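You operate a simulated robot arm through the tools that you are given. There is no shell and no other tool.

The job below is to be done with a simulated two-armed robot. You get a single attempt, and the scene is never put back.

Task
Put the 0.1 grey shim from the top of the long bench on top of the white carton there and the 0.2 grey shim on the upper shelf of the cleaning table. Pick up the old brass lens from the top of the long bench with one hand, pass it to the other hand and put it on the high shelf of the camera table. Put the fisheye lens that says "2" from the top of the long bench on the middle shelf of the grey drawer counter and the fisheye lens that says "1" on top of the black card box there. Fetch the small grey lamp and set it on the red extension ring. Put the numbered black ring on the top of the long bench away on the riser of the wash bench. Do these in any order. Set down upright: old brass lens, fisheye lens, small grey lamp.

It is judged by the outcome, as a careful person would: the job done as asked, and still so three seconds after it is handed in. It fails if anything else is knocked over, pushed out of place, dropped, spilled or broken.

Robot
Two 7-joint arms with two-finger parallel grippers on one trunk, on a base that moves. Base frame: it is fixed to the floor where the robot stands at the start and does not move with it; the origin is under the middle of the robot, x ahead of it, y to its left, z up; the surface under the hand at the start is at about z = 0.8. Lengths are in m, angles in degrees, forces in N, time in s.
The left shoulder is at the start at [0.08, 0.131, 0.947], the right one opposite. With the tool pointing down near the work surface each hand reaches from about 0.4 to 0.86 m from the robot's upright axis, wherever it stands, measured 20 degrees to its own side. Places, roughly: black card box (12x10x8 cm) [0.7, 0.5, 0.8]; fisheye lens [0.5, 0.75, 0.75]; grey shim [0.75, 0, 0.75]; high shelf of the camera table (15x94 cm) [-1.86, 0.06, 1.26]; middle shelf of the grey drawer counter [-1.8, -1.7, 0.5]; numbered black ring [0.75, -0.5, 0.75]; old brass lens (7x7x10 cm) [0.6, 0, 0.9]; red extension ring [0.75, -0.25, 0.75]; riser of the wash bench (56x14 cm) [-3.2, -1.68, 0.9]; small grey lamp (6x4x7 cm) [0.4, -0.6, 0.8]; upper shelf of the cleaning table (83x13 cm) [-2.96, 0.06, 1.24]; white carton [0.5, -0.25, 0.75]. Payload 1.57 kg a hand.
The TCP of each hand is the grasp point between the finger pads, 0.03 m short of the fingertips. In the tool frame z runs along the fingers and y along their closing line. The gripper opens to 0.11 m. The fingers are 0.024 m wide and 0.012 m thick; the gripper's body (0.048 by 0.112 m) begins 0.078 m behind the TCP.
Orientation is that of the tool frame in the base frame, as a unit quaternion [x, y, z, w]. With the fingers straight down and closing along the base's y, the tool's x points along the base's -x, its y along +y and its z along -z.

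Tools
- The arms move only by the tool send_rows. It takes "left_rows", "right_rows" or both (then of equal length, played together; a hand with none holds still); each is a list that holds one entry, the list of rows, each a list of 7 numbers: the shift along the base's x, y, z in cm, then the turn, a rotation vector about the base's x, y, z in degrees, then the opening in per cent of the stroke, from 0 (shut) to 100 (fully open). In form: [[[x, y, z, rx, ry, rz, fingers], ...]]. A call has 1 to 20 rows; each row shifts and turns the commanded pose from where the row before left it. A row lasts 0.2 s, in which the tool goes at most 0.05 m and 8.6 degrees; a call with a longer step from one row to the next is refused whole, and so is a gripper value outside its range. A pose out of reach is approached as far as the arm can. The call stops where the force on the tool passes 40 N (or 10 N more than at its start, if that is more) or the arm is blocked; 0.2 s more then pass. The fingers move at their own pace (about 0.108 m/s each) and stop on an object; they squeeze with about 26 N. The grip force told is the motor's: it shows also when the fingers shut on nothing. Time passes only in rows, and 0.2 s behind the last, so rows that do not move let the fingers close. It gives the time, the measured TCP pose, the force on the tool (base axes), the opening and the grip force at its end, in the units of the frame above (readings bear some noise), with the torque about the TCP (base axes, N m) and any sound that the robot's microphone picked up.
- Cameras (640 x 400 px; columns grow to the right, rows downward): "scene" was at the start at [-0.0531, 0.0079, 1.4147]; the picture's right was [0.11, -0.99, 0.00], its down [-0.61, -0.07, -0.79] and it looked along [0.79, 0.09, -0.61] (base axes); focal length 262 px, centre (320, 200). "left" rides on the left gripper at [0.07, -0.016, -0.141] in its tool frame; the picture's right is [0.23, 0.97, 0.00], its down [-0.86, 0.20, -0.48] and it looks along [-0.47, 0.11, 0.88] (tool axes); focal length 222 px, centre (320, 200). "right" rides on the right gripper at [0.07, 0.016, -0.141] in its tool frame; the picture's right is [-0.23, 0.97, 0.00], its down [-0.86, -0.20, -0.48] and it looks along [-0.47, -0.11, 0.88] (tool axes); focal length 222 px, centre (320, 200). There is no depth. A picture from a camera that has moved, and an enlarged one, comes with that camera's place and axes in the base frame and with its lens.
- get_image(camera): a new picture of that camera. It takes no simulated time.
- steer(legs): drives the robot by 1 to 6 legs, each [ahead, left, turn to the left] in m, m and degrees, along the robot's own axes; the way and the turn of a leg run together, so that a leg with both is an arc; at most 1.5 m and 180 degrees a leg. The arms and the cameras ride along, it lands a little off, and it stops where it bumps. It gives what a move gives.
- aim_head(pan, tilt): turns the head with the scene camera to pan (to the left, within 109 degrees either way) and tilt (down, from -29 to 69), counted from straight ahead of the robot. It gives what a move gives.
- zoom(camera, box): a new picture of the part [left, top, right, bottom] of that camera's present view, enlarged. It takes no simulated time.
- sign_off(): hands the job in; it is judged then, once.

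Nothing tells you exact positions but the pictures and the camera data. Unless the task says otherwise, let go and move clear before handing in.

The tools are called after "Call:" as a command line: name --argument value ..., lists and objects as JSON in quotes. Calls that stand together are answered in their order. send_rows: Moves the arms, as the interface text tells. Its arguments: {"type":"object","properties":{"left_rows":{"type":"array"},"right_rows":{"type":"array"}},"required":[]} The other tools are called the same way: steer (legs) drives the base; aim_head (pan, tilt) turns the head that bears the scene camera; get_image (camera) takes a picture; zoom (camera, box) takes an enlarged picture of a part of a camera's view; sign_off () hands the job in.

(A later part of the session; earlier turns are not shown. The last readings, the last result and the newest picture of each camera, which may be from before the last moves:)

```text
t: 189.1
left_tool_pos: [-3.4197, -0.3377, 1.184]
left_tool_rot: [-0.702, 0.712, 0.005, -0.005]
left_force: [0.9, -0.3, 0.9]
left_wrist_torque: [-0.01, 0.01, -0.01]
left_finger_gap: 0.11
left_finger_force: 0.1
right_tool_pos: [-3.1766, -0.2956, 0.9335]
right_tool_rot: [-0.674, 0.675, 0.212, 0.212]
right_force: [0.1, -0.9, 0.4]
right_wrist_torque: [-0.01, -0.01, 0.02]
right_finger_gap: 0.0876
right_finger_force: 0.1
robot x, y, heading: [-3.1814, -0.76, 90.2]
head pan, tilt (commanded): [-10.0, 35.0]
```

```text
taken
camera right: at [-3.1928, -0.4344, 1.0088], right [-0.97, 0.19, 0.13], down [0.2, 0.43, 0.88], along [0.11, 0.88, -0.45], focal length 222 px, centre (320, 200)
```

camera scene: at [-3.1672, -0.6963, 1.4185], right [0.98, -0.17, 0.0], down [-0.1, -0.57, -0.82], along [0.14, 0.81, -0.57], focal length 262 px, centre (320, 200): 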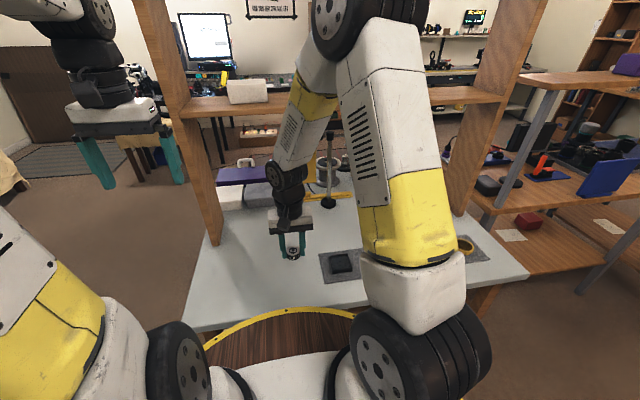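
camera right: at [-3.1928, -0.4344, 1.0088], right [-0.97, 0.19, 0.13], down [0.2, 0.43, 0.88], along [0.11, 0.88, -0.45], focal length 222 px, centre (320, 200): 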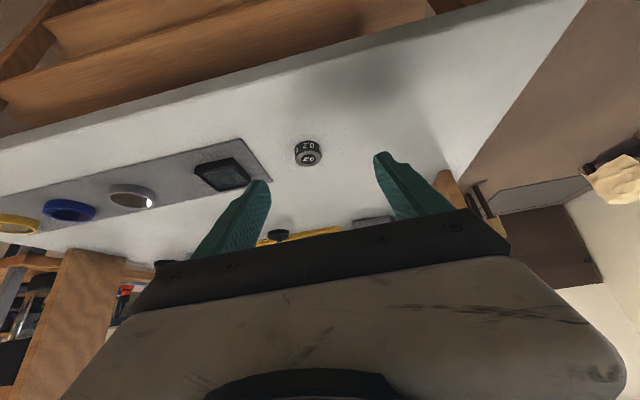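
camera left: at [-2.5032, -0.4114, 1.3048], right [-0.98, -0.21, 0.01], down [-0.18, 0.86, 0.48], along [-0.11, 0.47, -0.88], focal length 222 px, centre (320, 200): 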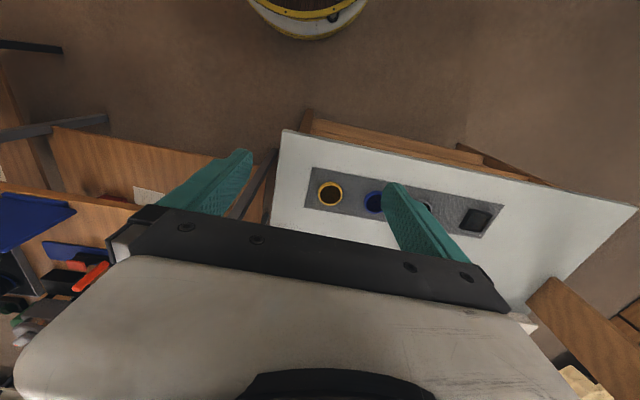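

The shim is at (-3.152, -0.173). I approach it with the tilted hand.

Call:
send_rows --right_rows '[[[0.8, 3, -2.5, 0, 0, 0, 80], [0.8, 3, -2.5, 0, 0, 0, 80], [0.9, 3, -2, 0, 0, 0, 80], [0, 0, 0, 0, 0, 0, 80]]]'

Call:
get_image --camera "right"

```text
t: 190.1
left_tool_pos: [-3.4196, -0.3384, 1.1841]
left_tool_rot: [-0.702, 0.713, 0.004, -0.005]
left_force: [-0.1, 0.6, -0.1]
left_wrist_torque: [0.0, -0.02, -0.01]
left_finger_gap: 0.11
left_finger_force: 0.0
right_tool_pos: [-3.1501, -0.2062, 0.8613]
right_tool_rot: [-0.674, 0.675, 0.212, 0.212]
right_force: [-0.8, 0.0, 0.3]
right_wrist_torque: [0.0, -0.01, 0.01]
right_finger_gap: 0.0881
right_finger_force: 0.1
robot x, y, heading: [-3.1818, -0.7612, 90.1]
head pan, tilt (commanded): [-10.0, 35.0]
```

```text
taken
camera right: at [-3.1667, -0.3448, 0.9378], right [-0.97, 0.19, 0.13], down [0.2, 0.43, 0.88], along [0.11, 0.88, -0.45], focal length 222 px, centre (320, 200)
```

right: 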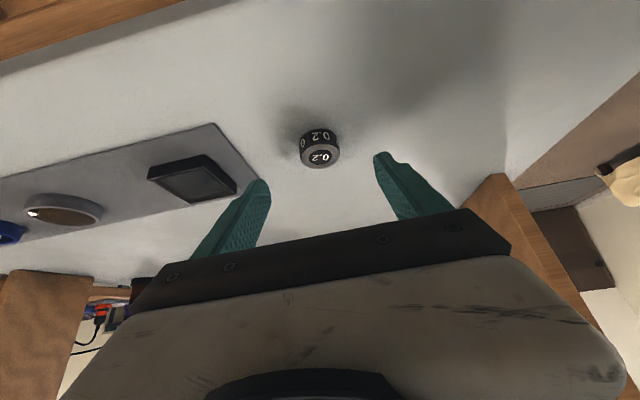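

Call:
zoom --camera "right" --box '[285, 115, 355, 185]'

```text
5.71 times, centred on (320, 150) of right
camera zoom: at [-3.1667, -0.3448, 0.9378], right [-0.97, 0.19, 0.13], down [0.2, 0.43, 0.88], along [0.11, 0.88, -0.45], focal length 1269 px, centre (320, 486)
```

zoom: 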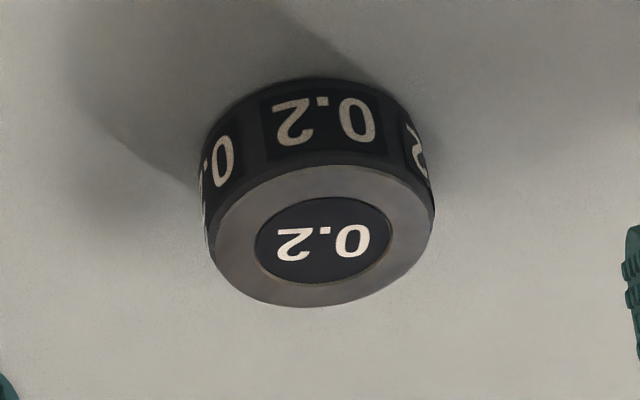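

Combining views, the shim is at (-3.1515, -0.1645). I make the final approach with the tilted hand and close.

Call:
send_rows --right_rows '[[[-0.1, 1.6, -2.2, 0, 0, 0, 80], [0, 1.6, -2.2, 0, 0, 0, 80], [0, 0, -0.3, 0, 0, 0, 80], [0, 0, 0, 0, 0, 0, 80]]]'

Call:
zoom --camera "right" --box '[220, 110, 420, 250]'

```text
t: 191.1
left_tool_pos: [-3.4216, -0.3375, 1.184]
left_tool_rot: [-0.702, 0.713, 0.004, -0.005]
left_force: [0.9, -0.6, -0.6]
left_wrist_torque: [0.02, -0.01, 0.03]
left_finger_gap: 0.11
left_finger_force: 0.1
right_tool_pos: [-3.1516, -0.1747, 0.8142]
right_tool_rot: [-0.674, 0.676, 0.211, 0.212]
right_force: [0.5, 0.3, -0.4]
right_wrist_torque: [0.01, 0.01, 0.01]
right_finger_gap: 0.0878
right_finger_force: 0.0
robot x, y, heading: [-3.1844, -0.7597, 90.1]
head pan, tilt (commanded): [-10.0, 35.0]
```

```text
2.86 times, centred on (320, 180) of right
camera zoom: at [-3.1684, -0.313, 0.8908], right [-0.97, 0.19, 0.13], down [0.2, 0.43, 0.88], along [0.11, 0.88, -0.45], focal length 635 px, centre (320, 257)
```

zoom: 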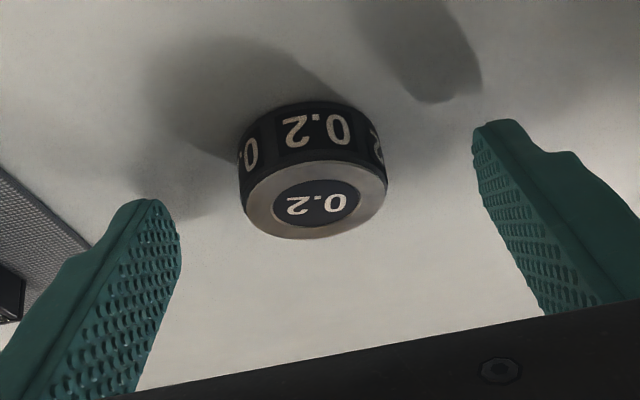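

The fingertips reach about the middle of the shim; I advance 3 mm and lower 1.5 mm for a better bite, then close.

Call:
send_rows --right_rows '[[[0, 0.4, -0.15, 0, 0, 0, 80], [0, 0, 0, 0, 0, 0, 50], [0, 0, 0, 0, 0, 0, 0], [0, 0, 0, 0, 0, 0, 0], [0, 0, 0, 0, 0, 0, 0], [0, 0, 0, 0, 0, 0, 0]]]'

Call:
zoom --camera "right" --box '[220, 110, 420, 250]'

```text
t: 192.5
left_tool_pos: [-3.4196, -0.3369, 1.1842]
left_tool_rot: [-0.702, 0.712, 0.004, -0.005]
left_force: [-0.7, 0.3, 0.2]
left_wrist_torque: [0.01, 0.0, 0.0]
left_finger_gap: 0.11
left_finger_force: 0.1
right_tool_pos: [-3.1535, -0.1713, 0.8145]
right_tool_rot: [-0.674, 0.675, 0.212, 0.212]
right_force: [0.5, 0.3, 0.0]
right_wrist_torque: [0.01, 0.01, 0.0]
right_finger_gap: 0.0383
right_finger_force: 26.1
robot x, y, heading: [-3.1851, -0.7596, 90.0]
head pan, tilt (commanded): [-10.0, 35.0]
```

```text
2.86 times, centred on (320, 180) of right
camera zoom: at [-3.169, -0.3089, 0.8899], right [-0.97, 0.19, 0.13], down [0.2, 0.43, 0.88], along [0.11, 0.88, -0.45], focal length 635 px, centre (320, 257)
```

zoom: 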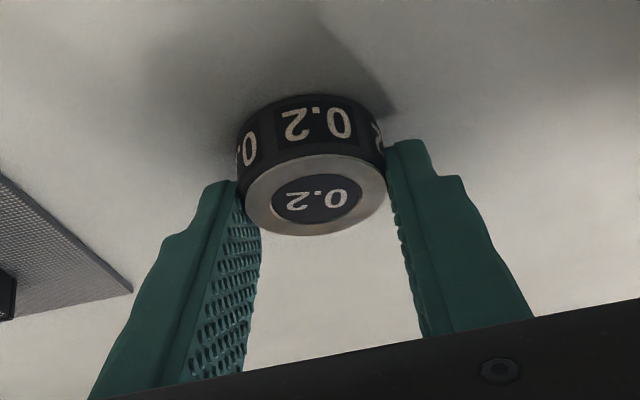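

Gripped near the fingertips. I lift a few centimetres and check that it holds level.

Call:
send_rows --right_rows '[[[0, 0, 0.5, 0, 0, 0, 0], [0, 0, 1.5, 0, 0, 0, 0], [0, 0, 3, 0, 0, 0, 0], [0, 0, 3, 0, 0, 0, 0], [0, 0, 0, 0, 0, 0, 0]]]'

Call:
zoom --camera "right" --box '[220, 110, 420, 250]'

Call:
get_image --camera "scene"

```text
t: 193.7
left_tool_pos: [-3.419, -0.3378, 1.1839]
left_tool_rot: [-0.702, 0.712, 0.004, -0.005]
left_force: [0.0, 0.7, -0.1]
left_wrist_torque: [0.0, 0.0, 0.02]
left_finger_gap: 0.1098
left_finger_force: 0.1
right_tool_pos: [-3.1518, -0.1704, 0.8935]
right_tool_rot: [-0.674, 0.675, 0.212, 0.212]
right_force: [-0.3, 0.4, -0.6]
right_wrist_torque: [0.01, -0.03, 0.02]
right_finger_gap: 0.0384
right_finger_force: 25.9
robot x, y, heading: [-3.1844, -0.7578, 90.0]
head pan, tilt (commanded): [-10.0, 35.0]
```

```text
2.86 times, centred on (320, 180) of right
camera zoom: at [-3.1689, -0.3092, 0.9691], right [-0.97, 0.19, 0.13], down [0.2, 0.43, 0.88], along [0.11, 0.88, -0.45], focal length 635 px, centre (320, 257)
```

zoom: 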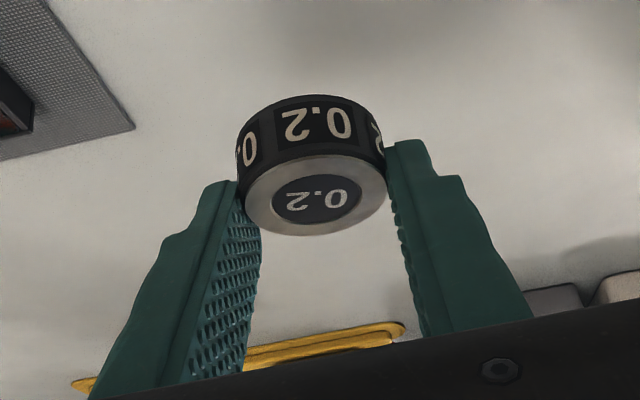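

```text
taken
camera scene: at [-3.1671, -0.8154, 1.4185], right [0.98, -0.17, 0.0], down [-0.1, -0.57, -0.82], along [0.14, 0.81, -0.57], focal length 262 px, centre (320, 200)
```

scene: 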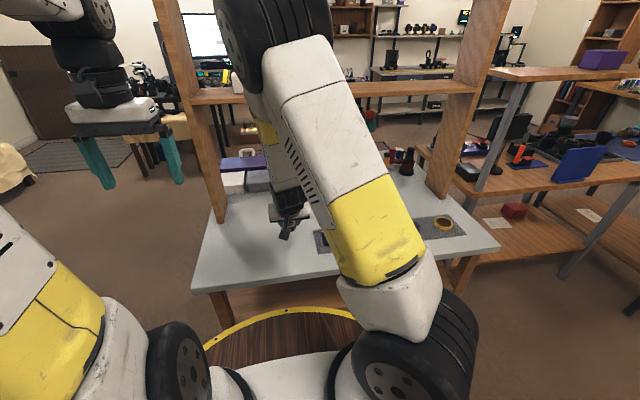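

It holds level. I raise it in front of the rack to above shelf height, shifting toward x ≈ -3.03.

Call:
send_rows --right_rows '[[[1.2, 0, 4.4, 0, 0, 0, 0], [1.2, 0, 4.4, 0, 0, 0, 0], [1.2, 0, 4.4, 0, 0, 0, 0], [1.2, 0, 4.4, 0, 0, 0, 0], [1.2, 0, 4.4, 0, 0, 0, 0], [1.2, 0, 4.4, 0, 0, 0, 0], [1.2, 0, 4.4, 0, 0, 0, 0], [1.2, 0, 4.4, 0, 0, 0, 0], [1.2, 0, 4.4, 0, 0, 0, 0], [1.2, 0, 4.0, 0, 0, 0, 0], [0, 0, 0, 0, 0, 0, 0]]]'

Call:
get_image --camera "right"

Call:
aim_head --pan 0 --tilt 15

Call:
get_image --camera "scene"

```text
t: 196.1
left_tool_pos: [-3.4196, -0.3374, 1.1834]
left_tool_rot: [-0.702, 0.712, 0.004, -0.006]
left_force: [0.5, -0.6, -1.2]
left_wrist_torque: [0.0, -0.01, -0.04]
left_finger_gap: 0.11
left_finger_force: 0.0
right_tool_pos: [-3.0318, -0.1718, 1.3322]
right_tool_rot: [0.675, -0.675, -0.211, -0.212]
right_force: [-0.9, 0.8, -1.2]
right_wrist_torque: [-0.02, 0.0, -0.01]
right_finger_gap: 0.0384
right_finger_force: 26.5
robot x, y, heading: [-3.1847, -0.7633, 89.8]
head pan, tilt (commanded): [-10.0, 35.0]
```

```text
taken
camera right: at [-3.0485, -0.3097, 1.4085], right [-0.97, 0.19, 0.13], down [0.2, 0.43, 0.88], along [0.11, 0.88, -0.45], focal length 222 px, centre (320, 200)
```

right: 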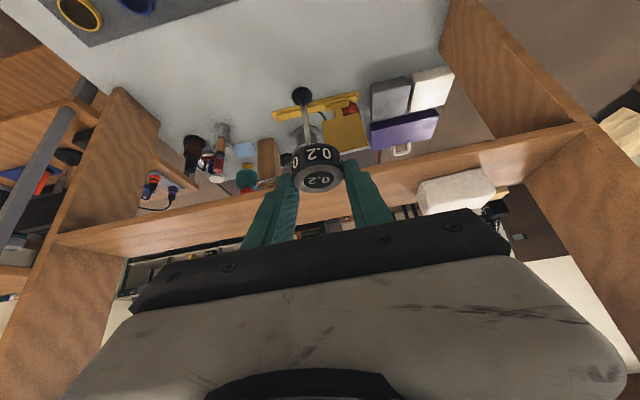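

```text
t: 197.0
left_tool_pos: [-3.4195, -0.3377, 1.1834]
left_tool_rot: [-0.702, 0.712, 0.004, -0.005]
left_force: [-0.1, -0.9, 0.6]
left_wrist_torque: [0.02, 0.01, 0.01]
left_finger_gap: 0.1099
left_finger_force: 0.1
right_tool_pos: [-3.0324, -0.1709, 1.3323]
right_tool_rot: [-0.674, 0.675, 0.212, 0.213]
right_force: [-0.2, -0.9, -0.8]
right_wrist_torque: [-0.02, -0.04, -0.02]
right_finger_gap: 0.038
right_finger_force: 26.0
robot x, y, heading: [-3.1826, -0.7597, 90.0]
head pan, tilt (commanded): [0.0, 15.0]
```

```text
taken
camera scene: at [-3.1823, -0.8089, 1.4504], right [1.0, 0.0, 0.0], down [0.0, -0.26, -0.97], along [0.0, 0.97, -0.26], focal length 262 px, centre (320, 200)
```

scene: 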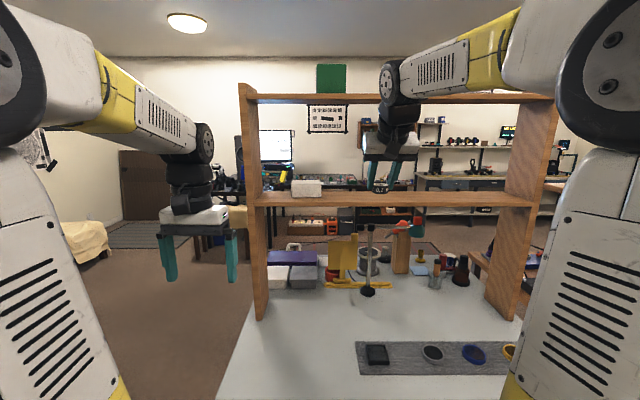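

Clearances look fine: the hand will stay in front of the top board. I drive forward 13 cm.

Call:
steer --legs '[[0.13, 0, 0]]'

Call:
get_image --camera "right"

Call:
get_image --camera "scene"

```text
t: 198.2
left_tool_pos: [-3.4193, -0.208, 1.1839]
left_tool_rot: [-0.702, 0.712, 0.005, -0.005]
left_force: [-0.1, 0.2, -0.7]
left_wrist_torque: [0.02, 0.0, 0.02]
left_finger_gap: 0.11
left_finger_force: 0.1
right_tool_pos: [-3.0324, -0.0416, 1.3317]
right_tool_rot: [-0.674, 0.675, 0.212, 0.212]
right_force: [0.3, -0.3, -0.7]
right_wrist_torque: [-0.02, -0.01, 0.0]
right_finger_gap: 0.0382
right_finger_force: 25.7
robot x, y, heading: [-3.1832, -0.631, 90.0]
head pan, tilt (commanded): [0.0, 15.0]
```

```text
taken
camera right: at [-3.0483, -0.1798, 1.4081], right [-0.97, 0.19, 0.13], down [0.2, 0.43, 0.88], along [0.11, 0.88, -0.45], focal length 222 px, centre (320, 200)
```

right: 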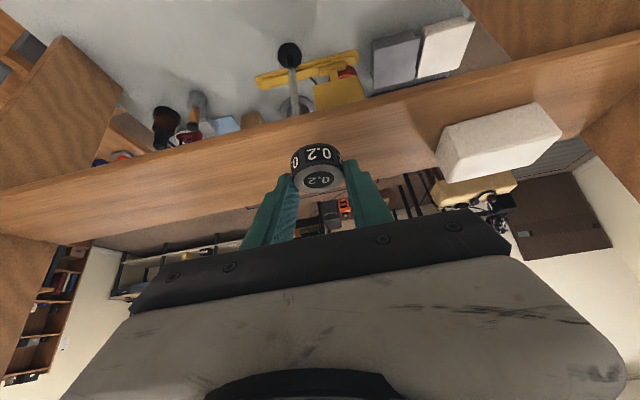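

```text
taken
camera scene: at [-3.1825, -0.679, 1.4505], right [1.0, 0.0, 0.0], down [0.0, -0.26, -0.97], along [0.0, 0.97, -0.26], focal length 262 px, centre (320, 200)
```

scene: 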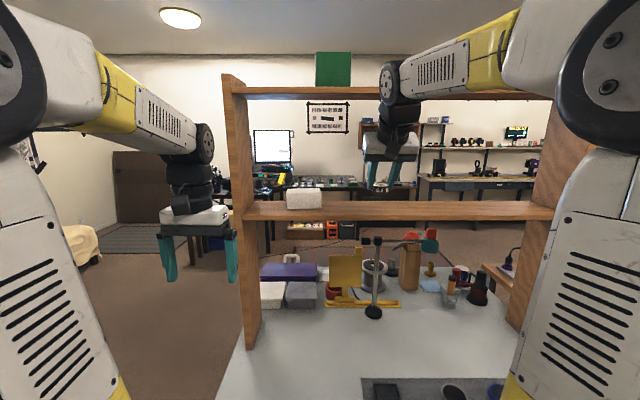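

Call:
zoom --camera "right" --box '[220, 80, 460, 230]'

Call:
zoom --camera "scene" --box '[270, 130, 470, 240]'

```text
2.67 times, centred on (340, 155) of right
camera zoom: at [-3.0483, -0.1798, 1.4081], right [-0.97, 0.19, 0.13], down [0.2, 0.43, 0.88], along [0.11, 0.88, -0.45], focal length 592 px, centre (267, 320)
```

zoom: 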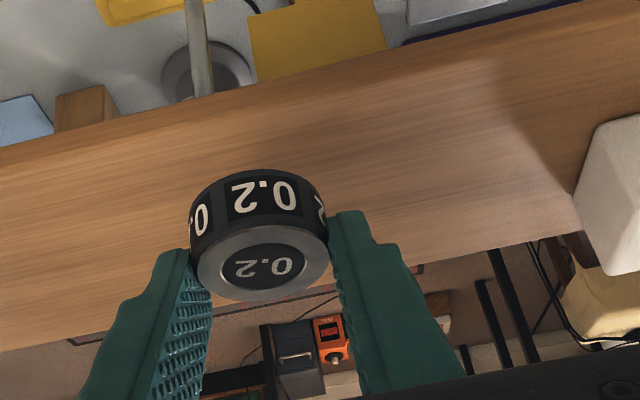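

```text
3.20 times, centred on (370, 185) of scene
camera zoom: at [-3.1825, -0.679, 1.4505], right [1.0, 0.0, 0.0], down [0.0, -0.26, -0.97], along [0.0, 0.97, -0.26], focal length 838 px, centre (160, 248)
```

zoom: 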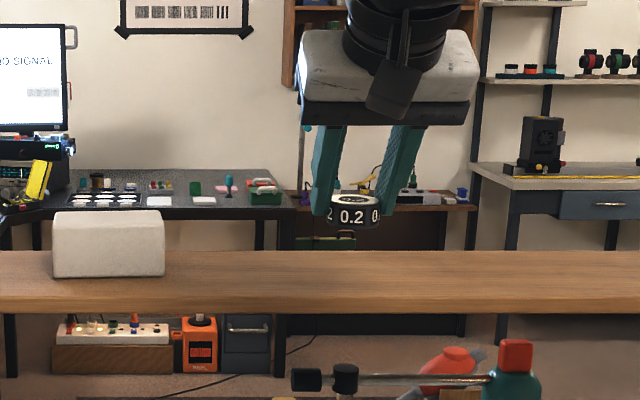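

The shelf is at z ≈ 1.24, y from -0.005 to 0.125. I move the shim in over it and lower most of the way.

Call:
send_rows --right_rows '[[[0, 4, 0, 0, 0, 0, 0], [0, 4, 0, 0, 0, 0, 0], [0, 0, -2, 0, 0, 0, 0], [0, 0, -1.8, 0, 0, 0, 0], [0, 0, 0, 0, 0, 0, 0]]]'

Call:
zoom --camera "right" --box '[220, 80, 460, 230]'

Call:
zoom --camera "scene" --box '[270, 130, 470, 240]'

```text
t: 199.4
left_tool_pos: [-3.4188, -0.2081, 1.1835]
left_tool_rot: [-0.701, 0.713, 0.004, -0.005]
left_force: [-0.2, 0.0, -1.1]
left_wrist_torque: [0.01, 0.0, -0.01]
left_finger_gap: 0.1098
left_finger_force: 0.1
right_tool_pos: [-3.0316, 0.0378, 1.2936]
right_tool_rot: [-0.673, 0.676, 0.212, 0.212]
right_force: [1.0, -0.5, -0.3]
right_wrist_torque: [-0.02, -0.03, -0.01]
right_finger_gap: 0.0383
right_finger_force: 26.5
robot x, y, heading: [-3.1837, -0.6331, 89.9]
head pan, tilt (commanded): [0.0, 15.0]
```

```text
2.67 times, centred on (340, 155) of right
camera zoom: at [-3.0476, -0.0995, 1.3694], right [-0.97, 0.19, 0.13], down [0.2, 0.43, 0.88], along [0.11, 0.88, -0.45], focal length 592 px, centre (267, 320)
```

zoom: 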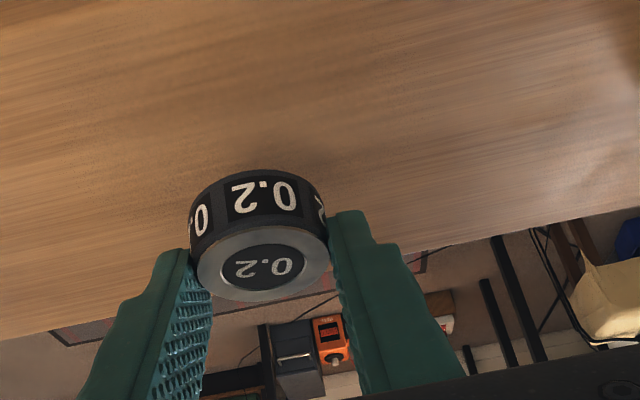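

```text
3.20 times, centred on (370, 185) of scene
camera zoom: at [-3.1824, -0.6787, 1.4505], right [1.0, 0.0, 0.0], down [0.0, -0.26, -0.97], along [0.0, 0.97, -0.26], focal length 838 px, centre (160, 248)
```

zoom: 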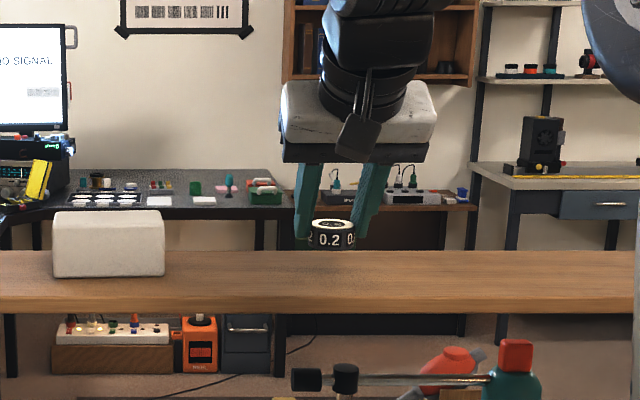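

Call:
send_rows --right_rows '[[[0, 0, -0.8, 0, 0, 0, 0], [0, 0, -0.4, 0, 0, 0, 0], [0, 0, -0.2, 0, 0, 0, 0], [0, 0, 0, 0, 0, 0, 0]]]'

```text
t: 200.4
left_tool_pos: [-3.4196, -0.2075, 1.1844]
left_tool_rot: [-0.702, 0.712, 0.003, -0.005]
left_force: [0.1, -0.2, 0.0]
left_wrist_torque: [-0.02, 0.02, 0.02]
left_finger_gap: 0.11
left_finger_force: 0.0
right_tool_pos: [-3.0317, 0.0388, 1.28]
right_tool_rot: [-0.674, 0.675, 0.212, 0.213]
right_force: [0.1, -0.6, -1.1]
right_wrist_torque: [-0.05, 0.02, 0.02]
right_finger_gap: 0.0384
right_finger_force: 25.8
robot x, y, heading: [-3.1853, -0.6315, 90.1]
head pan, tilt (commanded): [0.0, 15.0]
```

Call:
send_rows --right_rows '[[[0, 0, -0.2, 0, 0, 0, 0], [0, 0, -0.2, 0, 0, 0, 0], [0, 0, 0, 0, 0, 0, 0]]]'

```text
t: 201.2
left_tool_pos: [-3.4189, -0.2078, 1.1846]
left_tool_rot: [-0.702, 0.713, 0.004, -0.005]
left_force: [0.2, -0.4, -0.1]
left_wrist_torque: [-0.02, -0.02, -0.02]
left_finger_gap: 0.1104
left_finger_force: 0.1
right_tool_pos: [-3.0323, 0.0392, 1.2755]
right_tool_rot: [-0.674, 0.676, 0.211, 0.212]
right_force: [0.4, -0.6, -0.2]
right_wrist_torque: [0.0, 0.01, 0.02]
right_finger_gap: 0.0385
right_finger_force: 25.9
robot x, y, heading: [-3.1806, -0.6308, 89.8]
head pan, tilt (commanded): [0.0, 15.0]
```

Call:
send_rows --right_rows '[[[0, 0, -0.2, 0, 0, 0, 0], [0, 0, -0.1, 0, 0, 0, 0], [0, 0, 0, 0, 0, 0, 0]]]'

Call:
zoom --camera "scene" --box '[340, 175, 420, 235]'

```text
t: 202.0
left_tool_pos: [-3.4199, -0.2069, 1.1854]
left_tool_rot: [-0.701, 0.713, 0.004, -0.005]
left_force: [0.0, 0.5, 0.1]
left_wrist_torque: [-0.01, -0.01, 0.04]
left_finger_gap: 0.1099
left_finger_force: 0.1
right_tool_pos: [-3.0316, 0.038, 1.2731]
right_tool_rot: [-0.674, 0.675, 0.212, 0.212]
right_force: [-0.2, 0.4, -0.5]
right_wrist_torque: [0.02, 0.0, 0.02]
right_finger_gap: 0.0384
right_finger_force: 26.3
robot x, y, heading: [-3.185, -0.6314, 90.0]
head pan, tilt (commanded): [0.0, 15.0]
```

```text
6.67 times, centred on (380, 205) of scene
camera zoom: at [-3.1825, -0.6788, 1.4505], right [1.0, 0.0, 0.0], down [0.0, -0.26, -0.97], along [0.0, 0.97, -0.26], focal length 1745 px, centre (-80, 167)
```

zoom: 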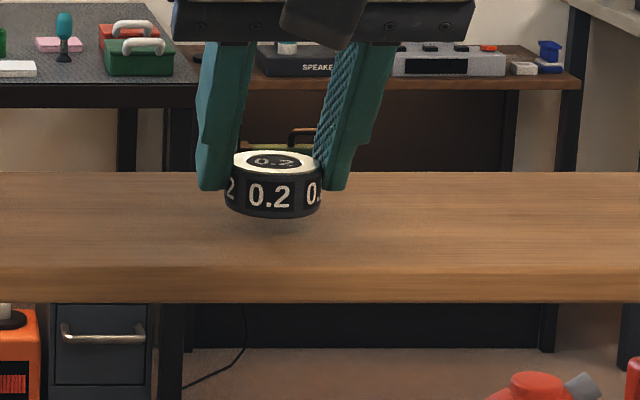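

Call:
send_rows --right_rows '[[[0, 0, -0.2, 0, 0, 0, 0], [0, 0, -0.2, 0, 0, 0, 0], [0, 0, 0, 0, 0, 0, 0]]]'

```text
t: 202.8
left_tool_pos: [-3.419, -0.2078, 1.1841]
left_tool_rot: [-0.701, 0.713, 0.004, -0.005]
left_force: [1.1, -0.4, 0.3]
left_wrist_torque: [0.03, 0.03, 0.01]
left_finger_gap: 0.1099
left_finger_force: 0.1
right_tool_pos: [-3.0319, 0.0393, 1.2683]
right_tool_rot: [0.675, -0.674, -0.212, -0.213]
right_force: [-0.1, -0.2, 0.1]
right_wrist_torque: [-0.02, 0.01, -0.01]
right_finger_gap: 0.0382
right_finger_force: 26.3
robot x, y, heading: [-3.1826, -0.6345, 90.1]
head pan, tilt (commanded): [0.0, 15.0]
```

Call:
send_rows --right_rows '[[[0, 0, -0.2, 0, 0, 0, 0], [0, 0, -0.2, 0, 0, 0, 0], [0, 0, 0, 0, 0, 0, 0]]]'

Call:
zoom --camera "scene" --box '[340, 175, 420, 235]'

```text
t: 203.6
left_tool_pos: [-3.4198, -0.2071, 1.1843]
left_tool_rot: [-0.702, 0.713, 0.004, -0.004]
left_force: [-1.1, -0.6, -0.6]
left_wrist_torque: [-0.03, 0.01, 0.02]
left_finger_gap: 0.1102
left_finger_force: 0.1
right_tool_pos: [-3.0323, 0.0386, 1.2648]
right_tool_rot: [-0.674, 0.675, 0.212, 0.212]
right_force: [-0.6, -0.7, -1.0]
right_wrist_torque: [-0.05, -0.02, -0.01]
right_finger_gap: 0.0383
right_finger_force: 25.9
robot x, y, heading: [-3.1837, -0.6311, 89.8]
head pan, tilt (commanded): [0.0, 15.0]
```

```text
6.67 times, centred on (380, 205) of scene
camera zoom: at [-3.1825, -0.6788, 1.4505], right [1.0, 0.0, 0.0], down [0.0, -0.26, -0.97], along [0.0, 0.97, -0.26], focal length 1745 px, centre (-80, 167)
```

zoom: 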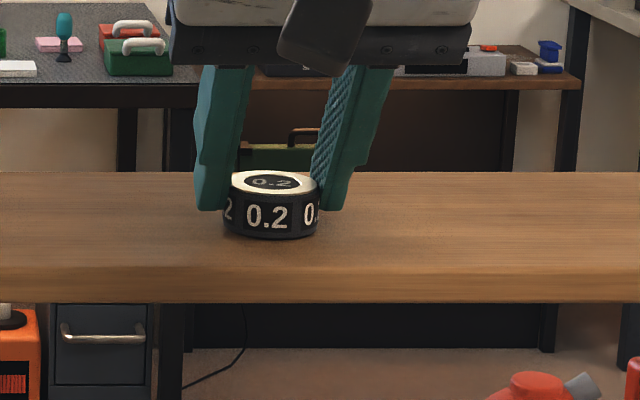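

Call:
send_rows --right_rows '[[[0, 0, -0.1, 0, 0, 0, 0], [0, 0, -0.1, 0, 0, 0, 0], [0, 0, 0, 0, 0, 0, 0]]]'

```text
t: 204.4
left_tool_pos: [-3.4191, -0.2072, 1.1842]
left_tool_rot: [-0.701, 0.713, 0.004, -0.005]
left_force: [0.1, -0.3, -0.6]
left_wrist_torque: [0.0, -0.03, 0.0]
left_finger_gap: 0.11
left_finger_force: 0.0
right_tool_pos: [-3.0314, 0.0381, 1.264]
right_tool_rot: [-0.674, 0.675, 0.212, 0.212]
right_force: [-1.0, -0.2, 5.3]
right_wrist_torque: [-0.05, 0.07, 0.0]
right_finger_gap: 0.0384
right_finger_force: 26.1
robot x, y, heading: [-3.1826, -0.6303, 89.8]
head pan, tilt (commanded): [0.0, 15.0]
```

Contact. I open the fingers and withdraw back and up along the hand's axis.

Call:
send_rows --right_rows '[[[0, 0, 0.05, 0, 0, 0, 50], [0, 0, 0, 0, 0, 0, 60], [0, 0, 0, 0, 0, 0, 60], [0, -0.6, 0.9, 0, 0, 0, 60], [0, -2, 2, 0, 0, 0, 60], [0, -4, 2, 0, 0, 0, 60], [0, -4, 1, 0, 0, 0, 60], [0, -4, 0, 0, 0, 0, 60], [0, -4, 0, 0, 0, 0, 60]]]'

Call:
zoom --camera "scene" --box '[280, 150, 440, 240]'

Call:
get_image --camera "right"

```text
t: 206.4
left_tool_pos: [-3.4191, -0.2065, 1.1836]
left_tool_rot: [-0.702, 0.712, 0.004, -0.006]
left_force: [0.9, 0.9, 0.0]
left_wrist_torque: [-0.02, -0.02, 0.0]
left_finger_gap: 0.11
left_finger_force: 0.1
right_tool_pos: [-3.0351, -0.1453, 1.3213]
right_tool_rot: [-0.674, 0.676, 0.21, 0.212]
right_force: [0.3, 0.3, -1.3]
right_wrist_torque: [0.04, -0.02, 0.01]
right_finger_gap: 0.0661
right_finger_force: 0.1
robot x, y, heading: [-3.1832, -0.6326, 90.0]
head pan, tilt (commanded): [0.0, 15.0]
```

```text
4.00 times, centred on (360, 195) of scene
camera zoom: at [-3.1825, -0.6784, 1.4505], right [1.0, 0.0, 0.0], down [0.0, -0.26, -0.97], along [0.0, 0.97, -0.26], focal length 1047 px, centre (160, 220)
```

zoom: 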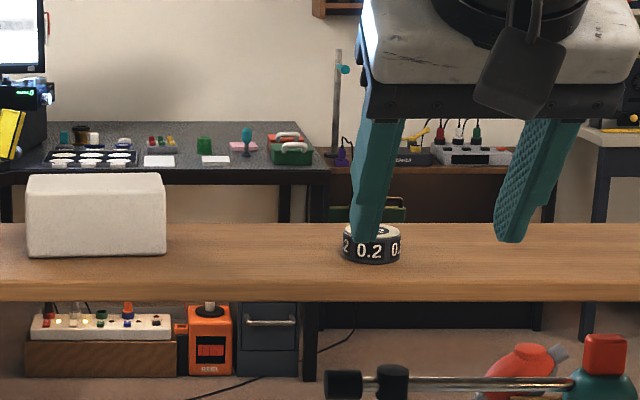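

```text
taken
camera right: at [-3.0513, -0.2841, 1.3971], right [-0.97, 0.19, 0.13], down [0.2, 0.43, 0.88], along [0.11, 0.88, -0.45], focal length 222 px, centre (320, 200)
```

right: 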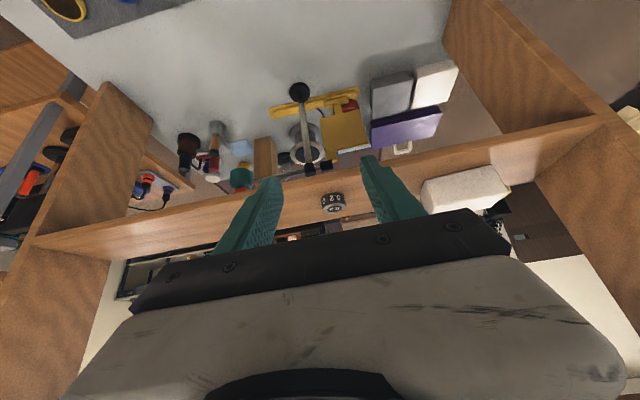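

Shim 0.2 lies flat on the cleaning table's shelf. Two errands remain (lens "2" and the black ring); I back off, return the right hand to neutral and turn toward +x, looking at the wash bench and drawer counter on the way.

Call:
steer --legs '[[-0.2, 0, 0]]'

Call:
send_rows --right_rows '[[[0.5, -0.5, -2, -7, 0, 0, 80], [0.5, -0.5, -2, -7, 0, 0, 80], [0.5, -0.5, -2, -7, 0, 0, 90], [0.5, -0.5, -2, -7, 0, 0, 100], [0.5, -0.5, -2, -7, 0, 0, 100], [0.5, 0, -3, 0, 0, 0, 100], [0, 0, -2, 0, 0, 0, 100]]]'

Call:
steer --legs '[[0, 0, -90]]'

Call:
aim_head --pan -85 --tilt 25

Call:
get_image --camera "scene"

```text
t: 208.0
left_tool_pos: [-3.42, -0.4067, 1.1839]
left_tool_rot: [-0.702, 0.712, 0.004, -0.005]
left_force: [-0.4, -0.7, -0.3]
left_wrist_torque: [0.0, -0.03, 0.01]
left_finger_gap: 0.1101
left_finger_force: 0.1
right_tool_pos: [-3.0347, -0.344, 1.3208]
right_tool_rot: [-0.674, 0.675, 0.212, 0.212]
right_force: [-0.6, 0.7, 0.4]
right_wrist_torque: [0.01, -0.03, 0.03]
right_finger_gap: 0.0658
right_finger_force: 0.1
robot x, y, heading: [-3.1844, -0.8261, 90.2]
head pan, tilt (commanded): [0.0, 15.0]
```

```text
t: 209.6
left_tool_pos: [-3.4208, -0.4068, 1.1846]
left_tool_rot: [-0.703, 0.712, 0.003, -0.005]
left_force: [-0.2, 0.3, -1.1]
left_wrist_torque: [-0.03, 0.02, 0.03]
left_finger_gap: 0.1097
left_finger_force: 0.0
right_tool_pos: [-3.0055, -0.3683, 1.1712]
right_tool_rot: [0.707, -0.707, 0.002, 0.001]
right_force: [0.7, 0.0, -0.3]
right_wrist_torque: [0.02, -0.02, -0.04]
right_finger_gap: 0.1102
right_finger_force: 0.1
robot x, y, heading: [-3.1822, -0.8278, 90.0]
head pan, tilt (commanded): [0.0, 15.0]
```

```text
t: 213.9
left_tool_pos: [-2.7538, -0.6042, 1.1839]
left_tool_rot: [0.02, 1.0, 0.006, -0.002]
left_force: [0.1, -0.3, -0.6]
left_wrist_torque: [0.0, -0.01, -0.04]
left_finger_gap: 0.11
left_finger_force: 0.0
right_tool_pos: [-2.7271, -1.0182, 1.1713]
right_tool_rot: [0.015, 1.0, 0.0, 0.0]
right_force: [0.9, 0.8, -0.1]
right_wrist_torque: [0.03, -0.04, -0.02]
right_finger_gap: 0.1102
right_finger_force: 0.0
robot x, y, heading: [-3.1819, -0.8299, -1.3]
head pan, tilt (commanded): [0.0, 15.0]
```

```text
t: 215.5
left_tool_pos: [-2.7535, -0.6029, 1.1841]
left_tool_rot: [0.019, 1.0, 0.006, -0.001]
left_force: [0.5, -0.1, 0.0]
left_wrist_torque: [-0.03, 0.04, 0.03]
left_finger_gap: 0.1103
left_finger_force: 0.1
right_tool_pos: [-2.7273, -1.0184, 1.1711]
right_tool_rot: [0.014, 1.0, 0.0, -0.001]
right_force: [0.1, 0.1, 0.1]
right_wrist_torque: [-0.04, -0.01, 0.02]
right_finger_gap: 0.1102
right_finger_force: 0.0
robot x, y, heading: [-3.1807, -0.8328, -1.4]
head pan, tilt (commanded): [-85.0, 25.0]
```

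```text
taken
camera scene: at [-3.3163, -0.9197, 1.4343], right [-1.0, -0.06, 0.0], down [-0.03, 0.42, -0.91], along [0.06, -0.9, -0.42], focal length 262 px, centre (320, 200)
```

scene: 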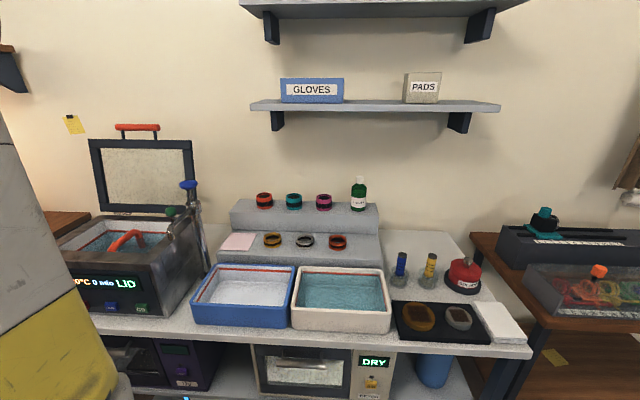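

The wash bench's riser (lower step at z ≈ 0.9, y ≈ -1.70) holds some rings, with free room at its right end near x ≈ -3.42. Now I look at the drawer counter.

Call:
zoom --camera "scene" --box '[210, 170, 400, 280]'

Call:
aim_head --pan -30 --tilt 28

Call:
get_image --camera "scene"

```text
3.37 times, centred on (305, 225) of scene
camera zoom: at [-3.3163, -0.9197, 1.4343], right [-1.0, -0.06, 0.0], down [-0.03, 0.42, -0.91], along [0.06, -0.9, -0.42], focal length 882 px, centre (370, 116)
```

zoom: 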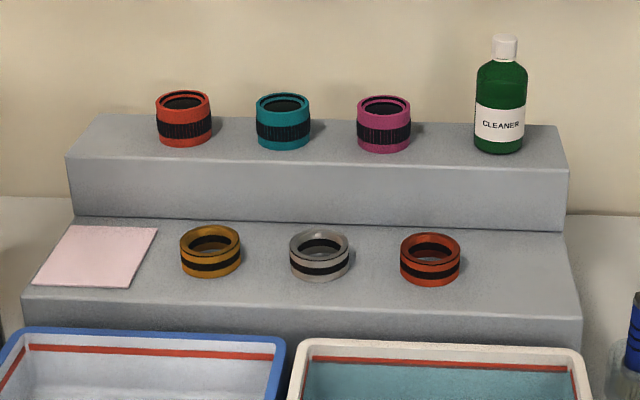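

```text
t: 216.7
left_tool_pos: [-2.7542, -0.6049, 1.1843]
left_tool_rot: [0.02, 1.0, 0.006, 0.0]
left_force: [-0.3, -1.2, 0.3]
left_wrist_torque: [0.01, 0.02, 0.01]
left_finger_gap: 0.1099
left_finger_force: 0.1
right_tool_pos: [-2.7266, -1.0186, 1.1721]
right_tool_rot: [0.013, 1.0, 0.0, 0.0]
right_force: [-0.3, -0.9, 0.0]
right_wrist_torque: [-0.01, 0.02, -0.04]
right_finger_gap: 0.11
right_finger_force: 0.1
robot x, y, heading: [-3.1825, -0.835, -1.4]
head pan, tilt (commanded): [-30.0, 28.0]
```

```text
taken
camera scene: at [-3.2443, -0.8754, 1.4295], right [-0.52, -0.85, 0.0], down [-0.4, 0.25, -0.88], along [0.75, -0.46, -0.47], focal length 262 px, centre (320, 200)
```

scene: 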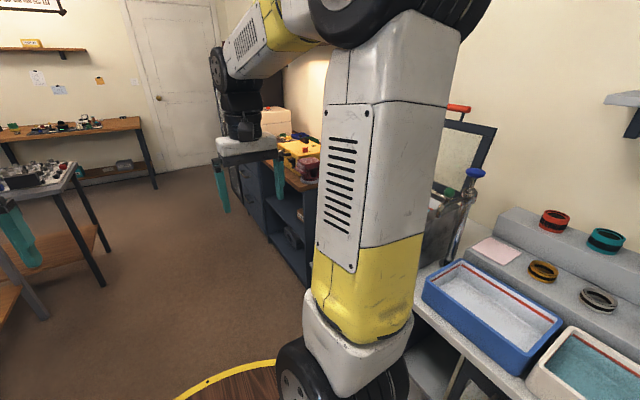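

The free place on the riser is near (-3.42, -1.70). Now I drive back along the aisle to the bench for the ring and lens "2".

Call:
steer --legs '[[0, 0, 1.4], [1.5, 0, 0], [1.5, 0, 0]]'

Call:
aim_head --pan 20 --tilt 30

Call:
get_image --camera "scene"

```text
t: 231.7
left_tool_pos: [0.2633, -0.5416, 1.1855]
left_tool_rot: [-0.001, 1.0, 0.006, 0.0]
left_force: [0.8, -0.1, 0.4]
left_wrist_torque: [0.01, 0.04, 0.01]
left_finger_gap: 0.1102
left_finger_force: 0.1
right_tool_pos: [0.3089, -0.955, 1.1718]
right_tool_rot: [-0.008, 1.0, -0.001, -0.001]
right_force: [-0.7, -0.4, 0.0]
right_wrist_torque: [-0.01, -0.02, -0.01]
right_finger_gap: 0.1102
right_finger_force: 0.1
robot x, y, heading: [-0.1532, -0.7884, 1.0]
head pan, tilt (commanded): [-30.0, 28.0]
```

```text
t: 232.9
left_tool_pos: [0.2636, -0.5422, 1.1836]
left_tool_rot: [-0.003, 1.0, 0.006, -0.001]
left_force: [1.1, 0.0, 0.8]
left_wrist_torque: [0.02, -0.03, -0.02]
left_finger_gap: 0.11
left_finger_force: 0.1
right_tool_pos: [0.3092, -0.9556, 1.1714]
right_tool_rot: [-0.008, 1.0, 0.0, -0.001]
right_force: [0.2, 1.0, 0.7]
right_wrist_torque: [0.05, 0.0, -0.03]
right_finger_gap: 0.1101
right_finger_force: 0.0
robot x, y, heading: [-0.1559, -0.7869, 1.2]
head pan, tilt (commanded): [20.0, 30.0]
```

```text
taken
camera scene: at [-0.2095, -0.7587, 1.4263], right [0.36, -0.93, 0.0], down [-0.47, -0.18, -0.87], along [0.81, 0.31, -0.5], focal length 262 px, centre (320, 200)
```

scene: 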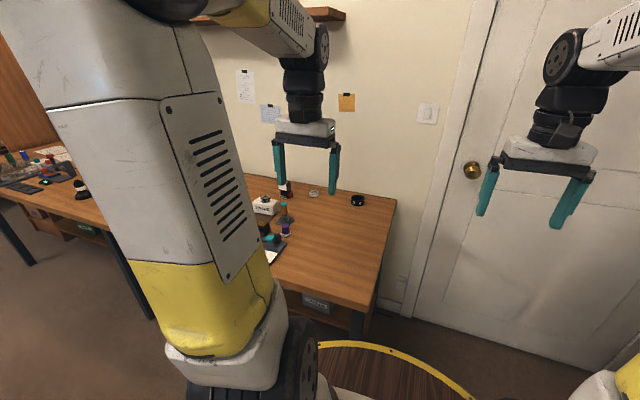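

I move left to line up the right shoulder with the ring, then come up to the bench.

Call:
steer --legs '[[0, 0.385, -1.1], [0.145, 0, 0]]'

Call:
aim_head --pan -5 --tilt 35

Call:
get_image --camera "scene"

Call:
get_image --camera "right"

```text
t: 236.2
left_tool_pos: [0.4113, -0.1648, 1.1845]
left_tool_rot: [0.008, 1.0, 0.005, -0.001]
left_force: [-0.1, 0.2, -0.4]
left_wrist_torque: [-0.04, -0.01, 0.01]
left_finger_gap: 0.11
left_finger_force: 0.1
right_tool_pos: [0.4468, -0.5793, 1.171]
right_tool_rot: [0.001, 1.0, 0.0, -0.001]
right_force: [0.4, -0.7, -0.3]
right_wrist_torque: [-0.02, 0.03, 0.03]
right_finger_gap: 0.1096
right_finger_force: 0.0
robot x, y, heading: [-0.0114, -0.401, 0.1]
head pan, tilt (commanded): [20.0, 30.0]
```

```text
t: 237.1
left_tool_pos: [0.4111, -0.1651, 1.1833]
left_tool_rot: [0.008, 1.0, 0.005, -0.001]
left_force: [-0.5, 0.2, 0.7]
left_wrist_torque: [-0.01, 0.0, -0.02]
left_finger_gap: 0.11
left_finger_force: 0.0
right_tool_pos: [0.4482, -0.5795, 1.1728]
right_tool_rot: [0.001, 1.0, 0.0, 0.0]
right_force: [0.2, -0.4, -0.6]
right_wrist_torque: [0.01, -0.02, -0.01]
right_finger_gap: 0.11
right_finger_force: 0.0
robot x, y, heading: [-0.0119, -0.4006, 0.0]
head pan, tilt (commanded): [-5.0, 35.0]
```

```text
taken
camera scene: at [-0.0635, -0.4104, 1.4185], right [-0.09, -1.0, 0.0], down [-0.57, 0.05, -0.82], along [0.82, -0.07, -0.57], focal length 262 px, centre (320, 200)
```

scene: 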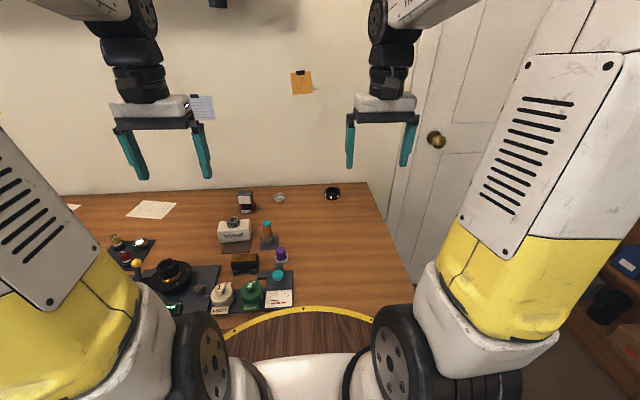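

```text
taken
camera right: at [0.3789, -0.5629, 1.3127], right [0.23, 0.97, 0.0], down [0.86, -0.2, 0.48], along [0.46, -0.11, -0.88], focal length 222 px, centre (320, 200)
```

right: 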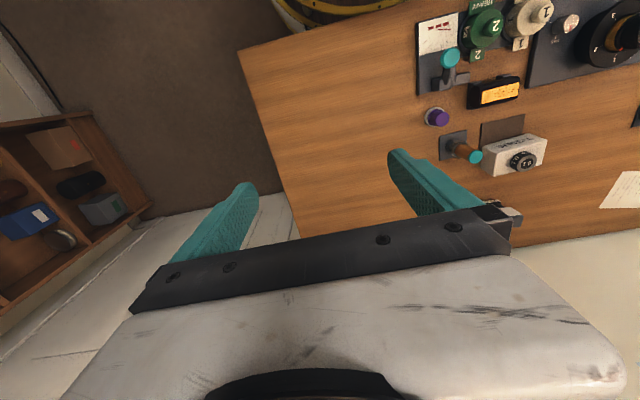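

Call:
zoom --camera "scene" --box '[300, 170, 360, 215]'

Call:
send_rows --right_rows '[[[4, 0.6, -1, 0, -5, 0, 100], [4, 0.6, -1, 0, -5, 0, 100], [4, 0.6, -1, 0, -5, 0, 100], [4, 0.6, -1, 0, -5, 0, 100], [4, 0.6, -1, 0, -5, 0, 100], [4, 0.6, -1, 0, -5, 0, 100], [4, 0, -1, 0, 0, 0, 100], [0, 0, 0, 0, 0, 0, 100]]]'

Call:
get_image --camera "right"

```text
8.89 times, centred on (330, 192) of scene
camera zoom: at [-0.0635, -0.4104, 1.4185], right [-0.09, -1.0, 0.0], down [-0.57, 0.05, -0.82], along [0.82, -0.07, -0.57], focal length 2327 px, centre (231, 267)
```

zoom: 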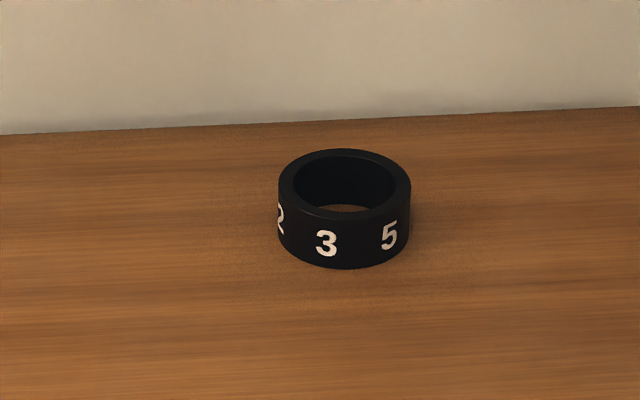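

```text
t: 238.9
left_tool_pos: [0.4112, -0.1648, 1.1839]
left_tool_rot: [0.008, 1.0, 0.006, -0.001]
left_force: [-0.7, 0.3, -0.6]
left_wrist_torque: [0.01, 0.02, -0.03]
left_finger_gap: 0.1099
left_finger_force: 0.1
right_tool_pos: [0.7283, -0.5439, 1.1029]
right_tool_rot: [0.001, 0.966, 0.0, 0.258]
right_force: [-0.3, -0.3, 0.7]
right_wrist_torque: [0.0, -0.02, 0.01]
right_finger_gap: 0.1099
right_finger_force: 0.0
robot x, y, heading: [-0.0108, -0.4032, -0.0]
head pan, tilt (commanded): [-5.0, 35.0]
```

```text
taken
camera right: at [0.5977, -0.5278, 1.1901], right [0.2, 0.97, 0.11], down [0.5, -0.2, 0.84], along [0.84, -0.11, -0.53], focal length 222 px, centre (320, 200)
```

right: 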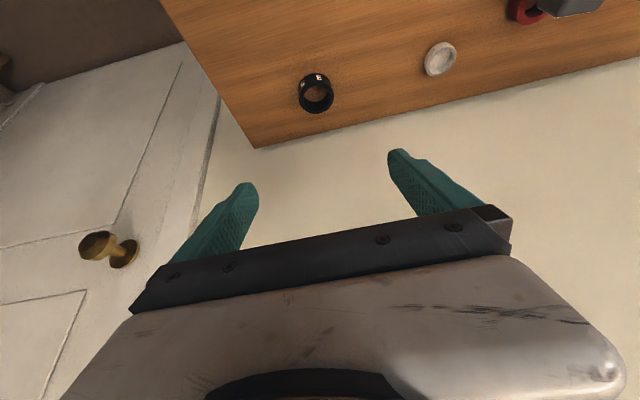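

The ring is 6.2 cm wide, 3.1 cm tall, centred near (0.832, -0.542). With the right hand tilted 30° I move down to it.

Call:
send_rows --right_rows '[[[2, 0, -4.4, 0, 0, 0, 100], [2, 0, -4.4, 0, 0, 0, 100], [2, 0.1, -4.4, 0, 0, 0, 100], [2, 0.1, -4.4, 0, 0, 0, 100], [0, 0, 0, 0, 0, 0, 100]]]'

Call:
zoom --camera "right" --box '[220, 70, 420, 220]'

```text
t: 240.1
left_tool_pos: [0.4119, -0.1644, 1.1841]
left_tool_rot: [0.007, 1.0, 0.007, -0.002]
left_force: [-0.3, -0.3, 0.2]
left_wrist_torque: [0.0, 0.0, 0.01]
left_finger_gap: 0.1099
left_finger_force: 0.0
right_tool_pos: [0.8075, -0.5402, 0.9233]
right_tool_rot: [0.002, 0.966, 0.0, 0.259]
right_force: [0.1, -0.4, -0.9]
right_wrist_torque: [0.01, 0.0, 0.01]
right_finger_gap: 0.1101
right_finger_force: 0.1
robot x, y, heading: [-0.0118, -0.4014, 0.2]
head pan, tilt (commanded): [-5.0, 35.0]
```

```text
2.67 times, centred on (320, 145) of right
camera zoom: at [0.6772, -0.5235, 1.0121], right [0.2, 0.97, 0.11], down [0.5, -0.2, 0.84], along [0.84, -0.11, -0.53], focal length 592 px, centre (320, 347)
```

zoom: 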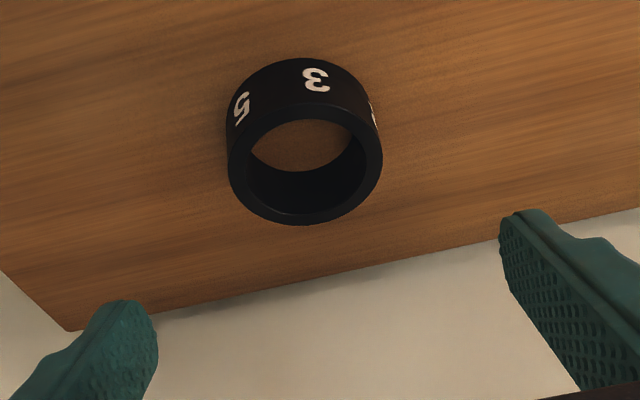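

Call:
send_rows --right_rows '[[[0.6, 0, -3, 0, 0, 0, 100], [0.6, 0, -3, 0, 0, 0, 100], [0.4, 0, -2.5, 0, 0, 0, 100], [0, 0, 0, 0, 0, 0, 100]]]'

Call:
zoom --camera "right" --box '[220, 90, 420, 240]'

```text
t: 241.1
left_tool_pos: [0.4114, -0.1648, 1.184]
left_tool_rot: [0.008, 1.0, 0.006, -0.001]
left_force: [0.5, 0.4, 0.6]
left_wrist_torque: [-0.03, 0.02, -0.04]
left_finger_gap: 0.11
left_finger_force: 0.0
right_tool_pos: [0.8227, -0.5404, 0.8392]
right_tool_rot: [0.002, 0.966, 0.001, 0.258]
right_force: [-0.2, -0.1, -0.4]
right_wrist_torque: [0.0, 0.04, 0.02]
right_finger_gap: 0.11
right_finger_force: 0.1
robot x, y, heading: [-0.0154, -0.402, 0.5]
head pan, tilt (commanded): [-5.0, 35.0]
```

```text
2.67 times, centred on (320, 165) of right
camera zoom: at [0.6922, -0.5237, 0.9276], right [0.2, 0.97, 0.11], down [0.5, -0.2, 0.84], along [0.84, -0.11, -0.53], focal length 592 px, centre (320, 293)
```

zoom: 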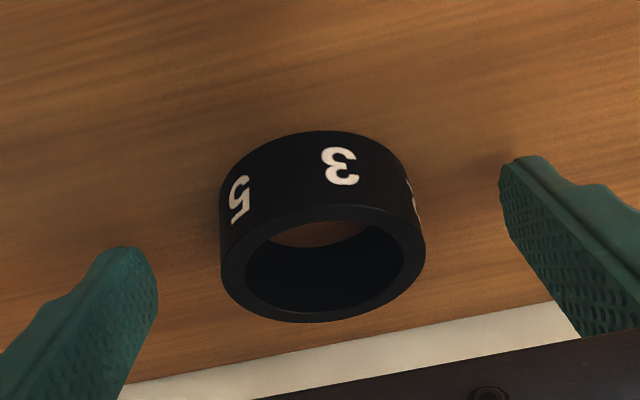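

Call:
send_rows --right_rows '[[[0.3, 0, -0.3, 0, 0, 0, 100], [0, 0, 0, 0, 0, 0, 60], [0, 0, 0, 0, 0, 0, 0], [0, 0, 0, 0, 0, 0, 0], [0, 0, 0, 0, 0, 0, 0], [0, 0, 0, 0, 0, 0, 0]]]'

Call:
zoom --camera "right" --box '[220, 90, 420, 240]'

```text
t: 242.5
left_tool_pos: [0.4125, -0.1646, 1.1831]
left_tool_rot: [0.008, 1.0, 0.006, 0.0]
left_force: [0.5, 0.0, 0.5]
left_wrist_torque: [0.01, -0.02, -0.02]
left_finger_gap: 0.11
left_finger_force: 0.0
right_tool_pos: [0.8261, -0.5386, 0.8365]
right_tool_rot: [0.001, 0.966, 0.001, 0.258]
right_force: [-0.2, 0.9, 0.5]
right_wrist_torque: [-0.01, -0.02, 0.01]
right_finger_gap: 0.0603
right_finger_force: 25.7
robot x, y, heading: [-0.011, -0.3981, -0.1]
head pan, tilt (commanded): [-5.0, 35.0]
```

```text
2.67 times, centred on (320, 165) of right
camera zoom: at [0.6955, -0.5235, 0.9248], right [0.2, 0.97, 0.11], down [0.5, -0.2, 0.84], along [0.84, -0.11, -0.53], focal length 592 px, centre (320, 293)
```

zoom: 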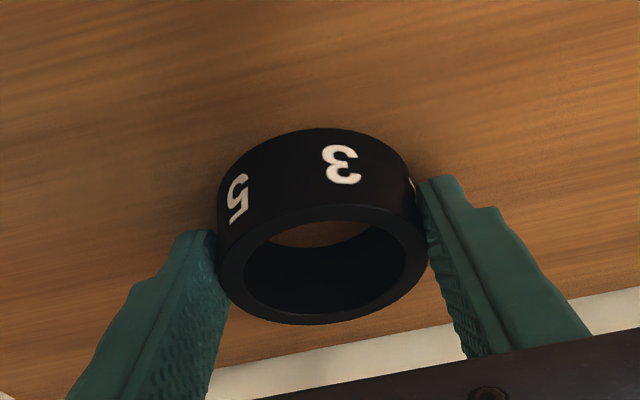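

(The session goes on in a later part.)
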